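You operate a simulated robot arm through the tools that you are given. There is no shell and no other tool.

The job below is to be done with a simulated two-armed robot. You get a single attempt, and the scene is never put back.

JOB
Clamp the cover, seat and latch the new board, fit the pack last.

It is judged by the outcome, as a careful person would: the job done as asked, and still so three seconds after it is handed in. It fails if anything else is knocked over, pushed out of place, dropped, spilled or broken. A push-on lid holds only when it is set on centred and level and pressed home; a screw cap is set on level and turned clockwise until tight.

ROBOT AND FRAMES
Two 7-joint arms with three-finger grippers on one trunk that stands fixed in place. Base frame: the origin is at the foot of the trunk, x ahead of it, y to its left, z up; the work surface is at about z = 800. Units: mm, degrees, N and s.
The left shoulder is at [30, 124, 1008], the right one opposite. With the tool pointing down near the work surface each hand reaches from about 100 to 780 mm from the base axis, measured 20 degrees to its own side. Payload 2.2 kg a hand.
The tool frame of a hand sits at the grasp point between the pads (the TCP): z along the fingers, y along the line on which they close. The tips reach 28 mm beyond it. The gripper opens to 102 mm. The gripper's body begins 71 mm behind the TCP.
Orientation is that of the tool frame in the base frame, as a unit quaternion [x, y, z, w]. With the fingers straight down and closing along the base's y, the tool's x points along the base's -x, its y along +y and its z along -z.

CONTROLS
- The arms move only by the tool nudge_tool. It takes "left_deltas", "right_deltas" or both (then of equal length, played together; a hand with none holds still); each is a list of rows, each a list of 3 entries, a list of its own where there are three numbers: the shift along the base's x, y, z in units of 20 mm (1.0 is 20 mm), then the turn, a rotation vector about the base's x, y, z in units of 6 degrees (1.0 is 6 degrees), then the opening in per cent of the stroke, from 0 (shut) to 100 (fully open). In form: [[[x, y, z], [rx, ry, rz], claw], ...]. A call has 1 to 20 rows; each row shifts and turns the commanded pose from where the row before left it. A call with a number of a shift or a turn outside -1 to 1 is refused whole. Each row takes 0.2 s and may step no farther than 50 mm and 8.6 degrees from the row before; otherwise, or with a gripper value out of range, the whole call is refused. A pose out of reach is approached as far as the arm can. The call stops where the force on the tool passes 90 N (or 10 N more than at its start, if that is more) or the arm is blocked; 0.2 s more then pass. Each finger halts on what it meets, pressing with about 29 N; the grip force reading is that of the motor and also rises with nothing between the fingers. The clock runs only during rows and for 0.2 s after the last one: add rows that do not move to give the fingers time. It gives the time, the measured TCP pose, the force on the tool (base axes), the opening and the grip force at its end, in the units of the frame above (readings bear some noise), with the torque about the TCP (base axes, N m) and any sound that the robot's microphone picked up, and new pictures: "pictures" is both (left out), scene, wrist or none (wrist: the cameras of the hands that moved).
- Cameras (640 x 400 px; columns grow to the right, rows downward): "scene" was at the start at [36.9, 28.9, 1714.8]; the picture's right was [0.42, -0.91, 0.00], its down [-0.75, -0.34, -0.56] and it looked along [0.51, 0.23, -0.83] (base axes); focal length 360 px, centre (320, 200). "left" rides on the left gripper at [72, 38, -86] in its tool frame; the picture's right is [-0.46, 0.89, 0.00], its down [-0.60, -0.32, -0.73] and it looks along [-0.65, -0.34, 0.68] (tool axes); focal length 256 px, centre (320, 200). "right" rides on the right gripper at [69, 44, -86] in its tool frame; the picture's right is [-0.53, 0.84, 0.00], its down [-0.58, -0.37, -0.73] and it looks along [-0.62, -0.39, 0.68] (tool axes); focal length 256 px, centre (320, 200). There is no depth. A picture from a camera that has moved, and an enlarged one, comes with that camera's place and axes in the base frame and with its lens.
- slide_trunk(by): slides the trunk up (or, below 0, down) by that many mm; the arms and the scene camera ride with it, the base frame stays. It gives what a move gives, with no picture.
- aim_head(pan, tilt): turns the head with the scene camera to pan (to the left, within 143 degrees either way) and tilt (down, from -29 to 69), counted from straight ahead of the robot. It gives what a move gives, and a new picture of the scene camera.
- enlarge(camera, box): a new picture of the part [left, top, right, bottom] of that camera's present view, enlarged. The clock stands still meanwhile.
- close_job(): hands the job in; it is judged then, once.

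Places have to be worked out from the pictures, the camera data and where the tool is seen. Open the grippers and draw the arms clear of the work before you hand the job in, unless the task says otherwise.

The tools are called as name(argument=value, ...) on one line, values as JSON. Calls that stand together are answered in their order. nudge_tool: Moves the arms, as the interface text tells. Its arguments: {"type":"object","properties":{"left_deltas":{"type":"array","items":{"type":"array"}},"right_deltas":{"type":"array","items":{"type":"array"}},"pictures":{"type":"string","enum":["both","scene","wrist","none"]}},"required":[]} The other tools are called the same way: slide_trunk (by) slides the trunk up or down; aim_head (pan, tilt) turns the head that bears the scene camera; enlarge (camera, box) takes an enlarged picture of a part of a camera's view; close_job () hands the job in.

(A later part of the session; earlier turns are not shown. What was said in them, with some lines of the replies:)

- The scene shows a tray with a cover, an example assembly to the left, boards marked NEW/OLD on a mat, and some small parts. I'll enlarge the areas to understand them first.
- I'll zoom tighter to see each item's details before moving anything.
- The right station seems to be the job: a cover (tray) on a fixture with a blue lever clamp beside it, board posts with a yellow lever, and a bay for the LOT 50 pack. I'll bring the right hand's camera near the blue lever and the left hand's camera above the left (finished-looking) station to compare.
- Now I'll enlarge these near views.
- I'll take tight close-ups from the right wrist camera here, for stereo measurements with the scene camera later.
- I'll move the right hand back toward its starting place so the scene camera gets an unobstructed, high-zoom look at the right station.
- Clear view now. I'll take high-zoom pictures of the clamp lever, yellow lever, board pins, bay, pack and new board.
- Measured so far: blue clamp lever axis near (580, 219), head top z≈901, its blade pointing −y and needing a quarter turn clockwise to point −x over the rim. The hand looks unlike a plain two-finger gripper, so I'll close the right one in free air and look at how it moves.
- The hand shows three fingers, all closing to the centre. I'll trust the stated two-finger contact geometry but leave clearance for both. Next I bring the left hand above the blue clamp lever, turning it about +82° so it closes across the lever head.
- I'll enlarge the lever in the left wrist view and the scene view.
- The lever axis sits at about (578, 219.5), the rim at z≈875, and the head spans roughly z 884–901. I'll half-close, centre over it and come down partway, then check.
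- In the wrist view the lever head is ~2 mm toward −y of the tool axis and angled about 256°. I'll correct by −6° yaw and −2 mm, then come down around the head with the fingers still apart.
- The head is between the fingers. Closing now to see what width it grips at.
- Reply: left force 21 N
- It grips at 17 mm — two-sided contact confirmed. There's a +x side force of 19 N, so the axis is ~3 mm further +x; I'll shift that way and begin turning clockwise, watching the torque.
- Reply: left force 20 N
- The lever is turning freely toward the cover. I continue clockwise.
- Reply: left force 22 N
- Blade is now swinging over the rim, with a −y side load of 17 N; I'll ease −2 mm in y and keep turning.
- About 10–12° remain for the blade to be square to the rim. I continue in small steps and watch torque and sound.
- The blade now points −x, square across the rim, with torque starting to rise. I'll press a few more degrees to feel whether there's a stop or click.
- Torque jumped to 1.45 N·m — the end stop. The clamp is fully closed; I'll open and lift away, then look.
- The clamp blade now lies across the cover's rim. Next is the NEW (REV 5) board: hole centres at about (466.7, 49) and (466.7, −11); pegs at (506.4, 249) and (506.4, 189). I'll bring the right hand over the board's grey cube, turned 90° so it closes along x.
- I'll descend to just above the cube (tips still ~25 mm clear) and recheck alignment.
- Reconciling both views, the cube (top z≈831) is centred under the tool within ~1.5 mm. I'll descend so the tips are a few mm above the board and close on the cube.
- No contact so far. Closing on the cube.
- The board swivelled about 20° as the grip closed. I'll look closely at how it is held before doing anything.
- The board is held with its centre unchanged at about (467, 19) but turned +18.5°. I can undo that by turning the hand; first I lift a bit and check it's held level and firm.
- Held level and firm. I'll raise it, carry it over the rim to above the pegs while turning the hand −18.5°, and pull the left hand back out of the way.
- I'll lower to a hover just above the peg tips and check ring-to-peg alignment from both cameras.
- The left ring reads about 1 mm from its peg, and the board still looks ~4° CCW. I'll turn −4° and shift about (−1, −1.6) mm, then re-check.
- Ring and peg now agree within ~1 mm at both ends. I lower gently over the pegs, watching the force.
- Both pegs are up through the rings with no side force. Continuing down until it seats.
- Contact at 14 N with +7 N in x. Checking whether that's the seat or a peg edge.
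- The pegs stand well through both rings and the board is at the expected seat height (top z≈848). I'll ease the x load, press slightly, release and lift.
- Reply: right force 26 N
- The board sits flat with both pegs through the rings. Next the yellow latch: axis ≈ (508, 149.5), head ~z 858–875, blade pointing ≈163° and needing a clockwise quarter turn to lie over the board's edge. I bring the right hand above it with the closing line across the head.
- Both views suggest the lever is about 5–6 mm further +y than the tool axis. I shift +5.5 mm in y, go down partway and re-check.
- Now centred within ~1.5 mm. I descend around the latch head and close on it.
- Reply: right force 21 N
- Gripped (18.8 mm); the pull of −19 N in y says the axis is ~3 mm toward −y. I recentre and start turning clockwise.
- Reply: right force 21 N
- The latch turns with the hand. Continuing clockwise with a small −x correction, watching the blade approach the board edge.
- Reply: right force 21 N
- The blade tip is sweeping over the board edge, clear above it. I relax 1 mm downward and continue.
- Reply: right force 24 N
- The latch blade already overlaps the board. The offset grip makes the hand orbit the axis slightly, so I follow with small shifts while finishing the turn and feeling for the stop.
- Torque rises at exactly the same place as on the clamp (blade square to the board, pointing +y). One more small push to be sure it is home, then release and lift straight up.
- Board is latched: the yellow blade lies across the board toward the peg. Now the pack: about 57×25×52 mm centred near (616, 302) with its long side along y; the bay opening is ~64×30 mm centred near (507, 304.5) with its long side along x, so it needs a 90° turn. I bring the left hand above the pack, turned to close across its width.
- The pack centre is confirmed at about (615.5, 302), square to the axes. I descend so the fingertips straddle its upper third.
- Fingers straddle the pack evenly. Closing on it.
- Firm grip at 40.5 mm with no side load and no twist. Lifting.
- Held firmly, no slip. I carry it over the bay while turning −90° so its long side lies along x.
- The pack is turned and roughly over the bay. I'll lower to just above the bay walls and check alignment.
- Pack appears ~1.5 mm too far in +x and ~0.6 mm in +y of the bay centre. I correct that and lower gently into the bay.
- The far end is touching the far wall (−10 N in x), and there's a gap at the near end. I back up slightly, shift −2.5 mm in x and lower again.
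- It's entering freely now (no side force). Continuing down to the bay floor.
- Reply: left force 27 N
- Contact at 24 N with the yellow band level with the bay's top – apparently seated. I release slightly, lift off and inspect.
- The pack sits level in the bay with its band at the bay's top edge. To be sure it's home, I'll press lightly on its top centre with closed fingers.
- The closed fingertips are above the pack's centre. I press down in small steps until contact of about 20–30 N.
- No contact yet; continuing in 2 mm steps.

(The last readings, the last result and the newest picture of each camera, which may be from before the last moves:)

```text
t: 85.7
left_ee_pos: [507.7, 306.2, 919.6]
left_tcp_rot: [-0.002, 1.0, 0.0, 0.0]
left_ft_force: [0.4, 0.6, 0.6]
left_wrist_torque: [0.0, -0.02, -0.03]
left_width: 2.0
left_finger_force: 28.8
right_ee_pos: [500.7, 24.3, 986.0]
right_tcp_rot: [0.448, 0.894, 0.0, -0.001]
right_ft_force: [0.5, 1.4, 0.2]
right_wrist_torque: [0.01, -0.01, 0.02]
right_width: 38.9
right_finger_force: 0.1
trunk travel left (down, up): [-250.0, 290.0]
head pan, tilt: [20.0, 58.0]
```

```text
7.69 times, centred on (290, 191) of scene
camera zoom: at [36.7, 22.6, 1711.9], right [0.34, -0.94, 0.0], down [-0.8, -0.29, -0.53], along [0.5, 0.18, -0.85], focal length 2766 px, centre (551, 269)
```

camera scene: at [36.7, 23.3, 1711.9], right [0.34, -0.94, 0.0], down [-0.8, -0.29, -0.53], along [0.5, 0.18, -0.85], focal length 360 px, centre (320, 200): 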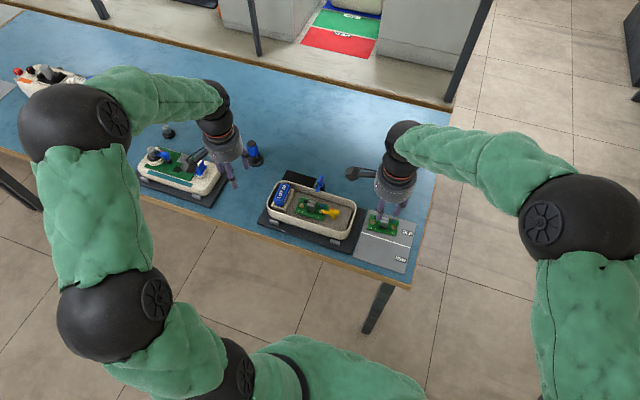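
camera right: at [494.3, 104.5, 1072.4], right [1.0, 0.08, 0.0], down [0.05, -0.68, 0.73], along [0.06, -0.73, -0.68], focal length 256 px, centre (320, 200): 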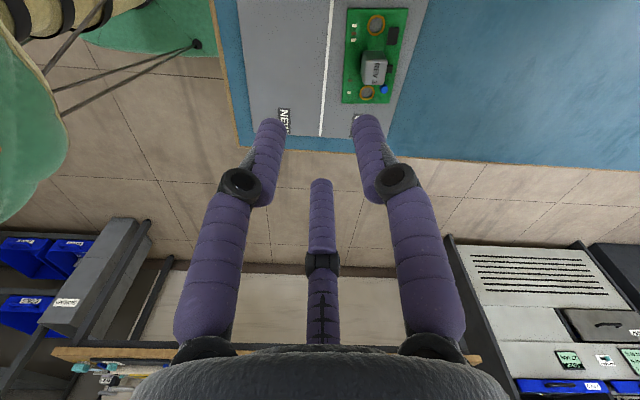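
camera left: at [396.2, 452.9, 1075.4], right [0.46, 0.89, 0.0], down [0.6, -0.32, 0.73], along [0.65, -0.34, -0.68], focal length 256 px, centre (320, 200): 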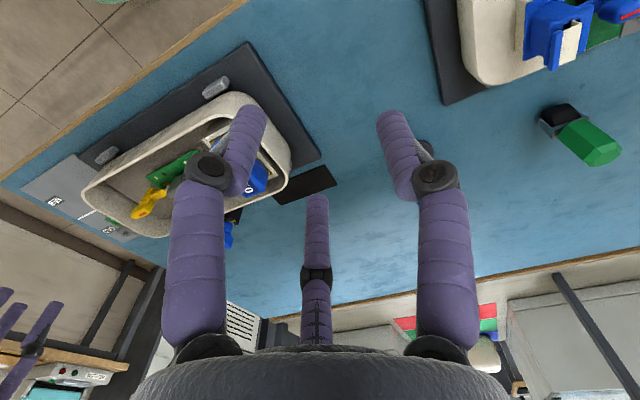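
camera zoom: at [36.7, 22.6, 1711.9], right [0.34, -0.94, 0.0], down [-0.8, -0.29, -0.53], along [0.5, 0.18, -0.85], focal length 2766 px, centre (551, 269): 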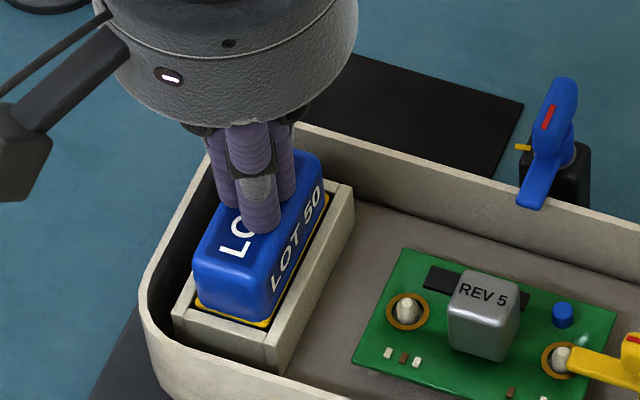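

nudge_tool(left_deltas=[[[0, 0, -0.1], [0, 0, 0], 0], [[0, 0, -0.05], [0, 0, 0], 0], [[0, 0, 0], [0, 0, 0], 0]], pictures="none")

nudge_tool(left_deltas=[[[0, 0, -0.1], [0, 0, 0], 0], [[0, 0, 0], [0, 0, 0], 0]], pictures="none")

```text
t: 86.5
left_ee_pos: [507.4, 307.1, 919.0]
left_tcp_rot: [-0.002, 1.0, 0.001, 0.003]
left_ft_force: [-0.8, -3.0, 24.6]
left_wrist_torque: [-0.11, 0.09, -0.15]
left_width: 6.1
left_finger_force: 28.5
right_ee_pos: [498.7, 24.1, 986.5]
right_tcp_rot: [0.449, 0.894, 0.001, 0.0]
right_ft_force: [-0.2, 0.0, -0.6]
right_wrist_torque: [0.01, 0.03, -0.05]
right_width: 38.6
right_finger_force: 0.1
trunk travel left (down, up): [-250.0, 290.0]
head pan, tilt: [20.0, 58.0]
```

```text
t: 87.0
left_ee_pos: [506.7, 306.1, 918.4]
left_tcp_rot: [-0.002, 1.0, 0.002, 0.004]
left_ft_force: [0.9, -3.0, 44.7]
left_wrist_torque: [-0.18, 0.09, -0.24]
left_width: 5.9
left_finger_force: 29.2
right_ee_pos: [499.6, 24.4, 987.9]
right_tcp_rot: [0.449, 0.894, 0.002, 0.001]
right_ft_force: [-0.7, -0.4, 0.2]
right_wrist_torque: [-0.01, 0.03, 0.02]
right_width: 38.7
right_finger_force: 0.0
trunk travel left (down, up): [-250.0, 290.0]
head pan, tilt: [20.0, 58.0]
```

Force went 25→45 N with no further travel: the pack is fully down. I lift off, open the grippers and draw both arms clear.

nudge_tool(left_deltas=[[[0, 0, 0.5], [0, 0, 0], 0], [[0, 0, 1], [0, 0, 0], 0], [[0, 0, 1], [0, 0, 0], 0], [[0, 0, 1], [0, 0, 0], 30], [[0, 0.3, 1], [0, 0, 0], 60], [[-0.3, 0.8, 1], [0, 0, 0], 100], [[-0.3, 1, 1], [0, 0, 0], 100], [[-0.3, 1, 0.5], [0, 0, 0], 100], [[-0.3, 1, 0.5], [0, 0, 0], 100], [[-0.3, 1, 0], [0, 0, 0], 100], [[-0.3, 1, 0], [0, 0, 0], 100], [[-0.3, 1, 0], [0, 0, 0], 100], [[-0.3, 1, 0], [0, 0, 0], 100], [[0, 0, 0], [0, 0, 0], 100]], right_deltas=[[[0, 0, 0.5], [0, 0, 0], 60], [[0, -0.5, 1], [0, 0, 0], 80], [[0, -1, 1], [0, 0, 0], 100], [[0, -1, 1], [0, 0, 0], 100], [[0, -1, 1], [0, 0, 0], 100], [[0, -1, 0.5], [0, 0, 0], 100], [[0, -1, 0], [0, 0, 0], 100], [[0, -1, 0], [0, 0, 0], 100], [[0, 0, 0], [0, 0, 0], 100], [[0, 0, 0], [0, 0, 0], 100], [[0, 0, 0], [0, 0, 0], 100], [[0, 0, 0], [0, 0, 0], 100], [[0, 0, 0], [0, 0, 0], 100], [[0, 0, 0], [0, 0, 0], 100]], pictures="both")

enlarge(camera="scene", box=[255, 160, 365, 245])

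enlarge(camera="scene", box=[264, 175, 320, 215])

enlarge(camera="scene", box=[304, 170, 352, 215])

enlarge(camera="scene", box=[120, 110, 420, 280])

```text
t: 90.0
left_ee_pos: [459.0, 466.9, 1064.3]
left_tcp_rot: [-0.001, 1.0, -0.001, 0.0]
left_ft_force: [-0.1, -0.5, 0.2]
left_wrist_torque: [0.03, -0.02, -0.01]
left_width: 101.9
left_finger_force: 0.0
right_ee_pos: [502.1, -106.4, 1083.9]
right_tcp_rot: [0.449, 0.893, 0.0, -0.001]
right_ft_force: [0.1, -0.3, 1.2]
right_wrist_torque: [-0.01, -0.01, 0.02]
right_width: 101.9
right_finger_force: 0.0
trunk travel left (down, up): [-250.0, 290.0]
head pan, tilt: [20.0, 58.0]
camera scene: at [36.8, 22.2, 1711.9], right [0.34, -0.94, 0.0], down [-0.8, -0.29, -0.53], along [0.5, 0.18, -0.85], focal length 360 px, centre (320, 200)
camera right: at [496.2, -25.6, 1171.6], right [1.0, 0.08, 0.0], down [0.05, -0.68, 0.73], along [0.06, -0.73, -0.68], focal length 256 px, centre (320, 200)
camera left: at [386.8, 505.0, 1149.8], right [0.46, 0.89, 0.0], down [0.61, -0.32, 0.73], along [0.65, -0.34, -0.68], focal length 256 px, centre (320, 200)
```

scene: 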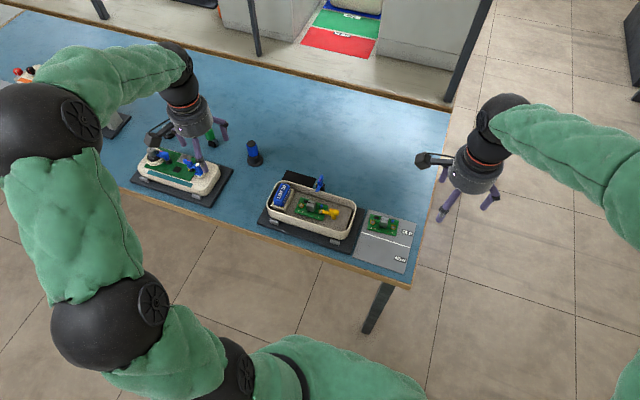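
right: 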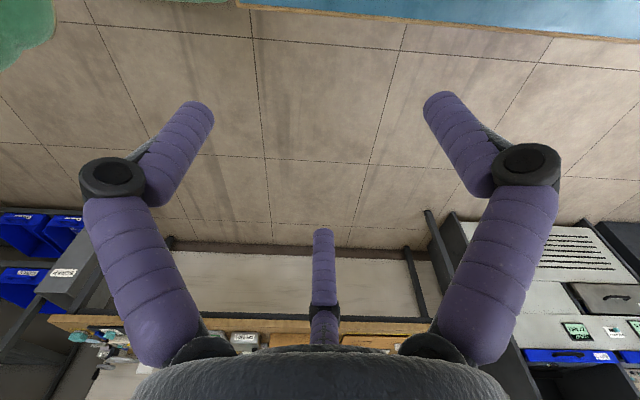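
left: 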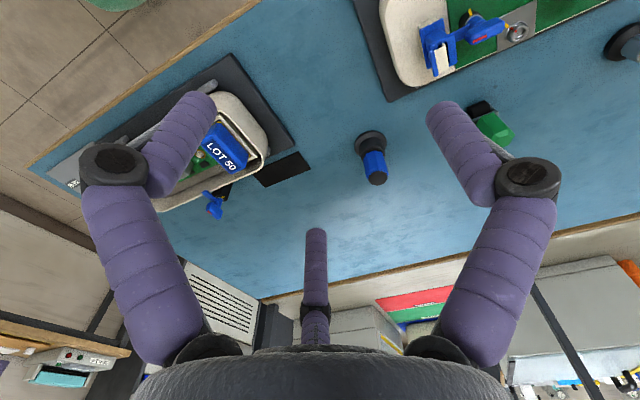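

```text
4.71 times, centred on (310, 202) of scene
camera zoom: at [36.8, 22.2, 1711.9], right [0.34, -0.94, 0.0], down [-0.8, -0.29, -0.53], along [0.5, 0.18, -0.85], focal length 1692 px, centre (367, 188)
```

zoom: 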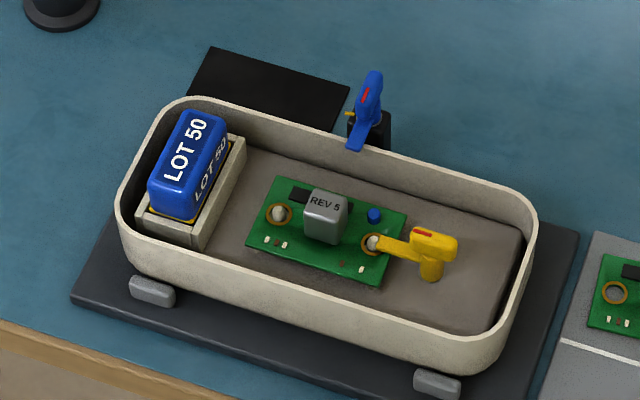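

```text
10.00 times, centred on (292, 195) of scene
camera zoom: at [36.8, 22.2, 1711.9], right [0.34, -0.94, 0.0], down [-0.8, -0.29, -0.53], along [0.5, 0.18, -0.85], focal length 3596 px, centre (600, 250)
```

zoom: 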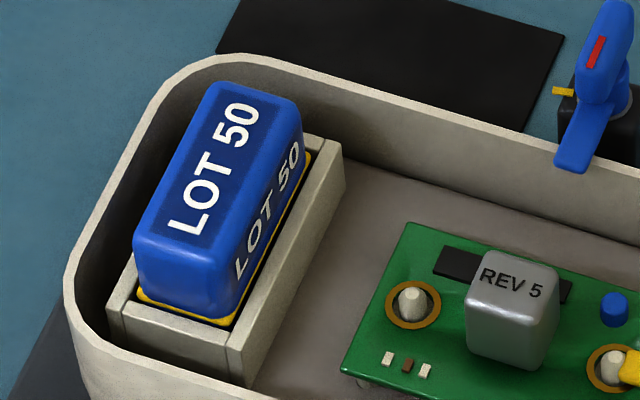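

```text
8.89 times, centred on (328, 192) of scene
camera zoom: at [36.8, 22.2, 1711.9], right [0.34, -0.94, 0.0], down [-0.8, -0.29, -0.53], along [0.5, 0.18, -0.85], focal length 3197 px, centre (249, 267)
```

zoom: 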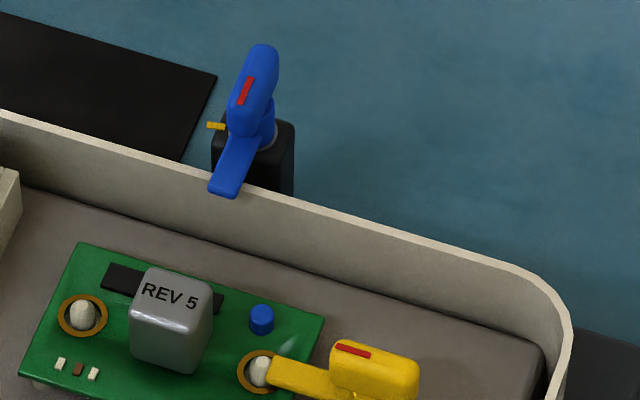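

```text
2.13 times, centred on (270, 195) of scene
camera zoom: at [36.8, 22.2, 1711.9], right [0.34, -0.94, 0.0], down [-0.8, -0.29, -0.53], along [0.5, 0.18, -0.85], focal length 767 px, centre (427, 211)
```

zoom: 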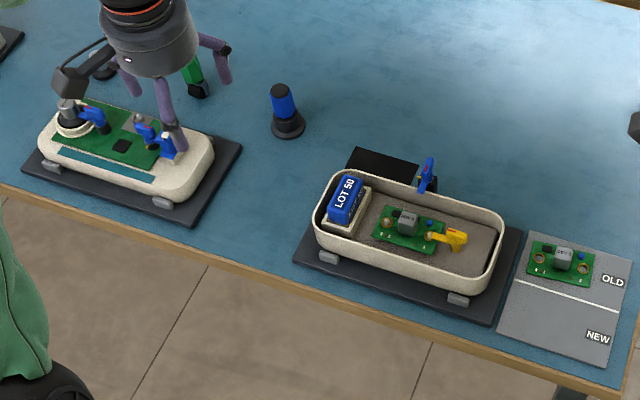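

Everything checks out: the clamp blade lies across the cover's rim, the REV 5 board is on both pegs with the yellow latch closed over its edge, and the LOT 50 pack is seated level in the bay. Nothing else has moved, and both hands are open and clear, so I'm handing the job in.

close_job()

```text
The job is handed in.
```

The job is handed in; the result of the judging hasn't come back. This is how things stood in the last pictures:

- **Cover:** I turned the blue clamp clockwise to its stop, and its blade lies across the cover's rim.
- **Board:** the NEW board (REV 5) sits on both pegs. The yellow latch is turned to its stop, with its blade over the board's edge.
- **Pack:** LOT 50 went in last and sits level in the bay. I pressed on its top up to about 45 N and it went no further down.

- **Board swivel:** the board turned about 20° in the grip when I picked it up. I corrected that before placing it, and it seated squarely.
- **Pack direction:** nothing showed which way round the pack should face. It fits the bay lengthwise, and I chose the direction of the quarter turn.

I saw nothing else on the bench moved or knocked over. Both grippers were open and the arms clear before I handed it in.
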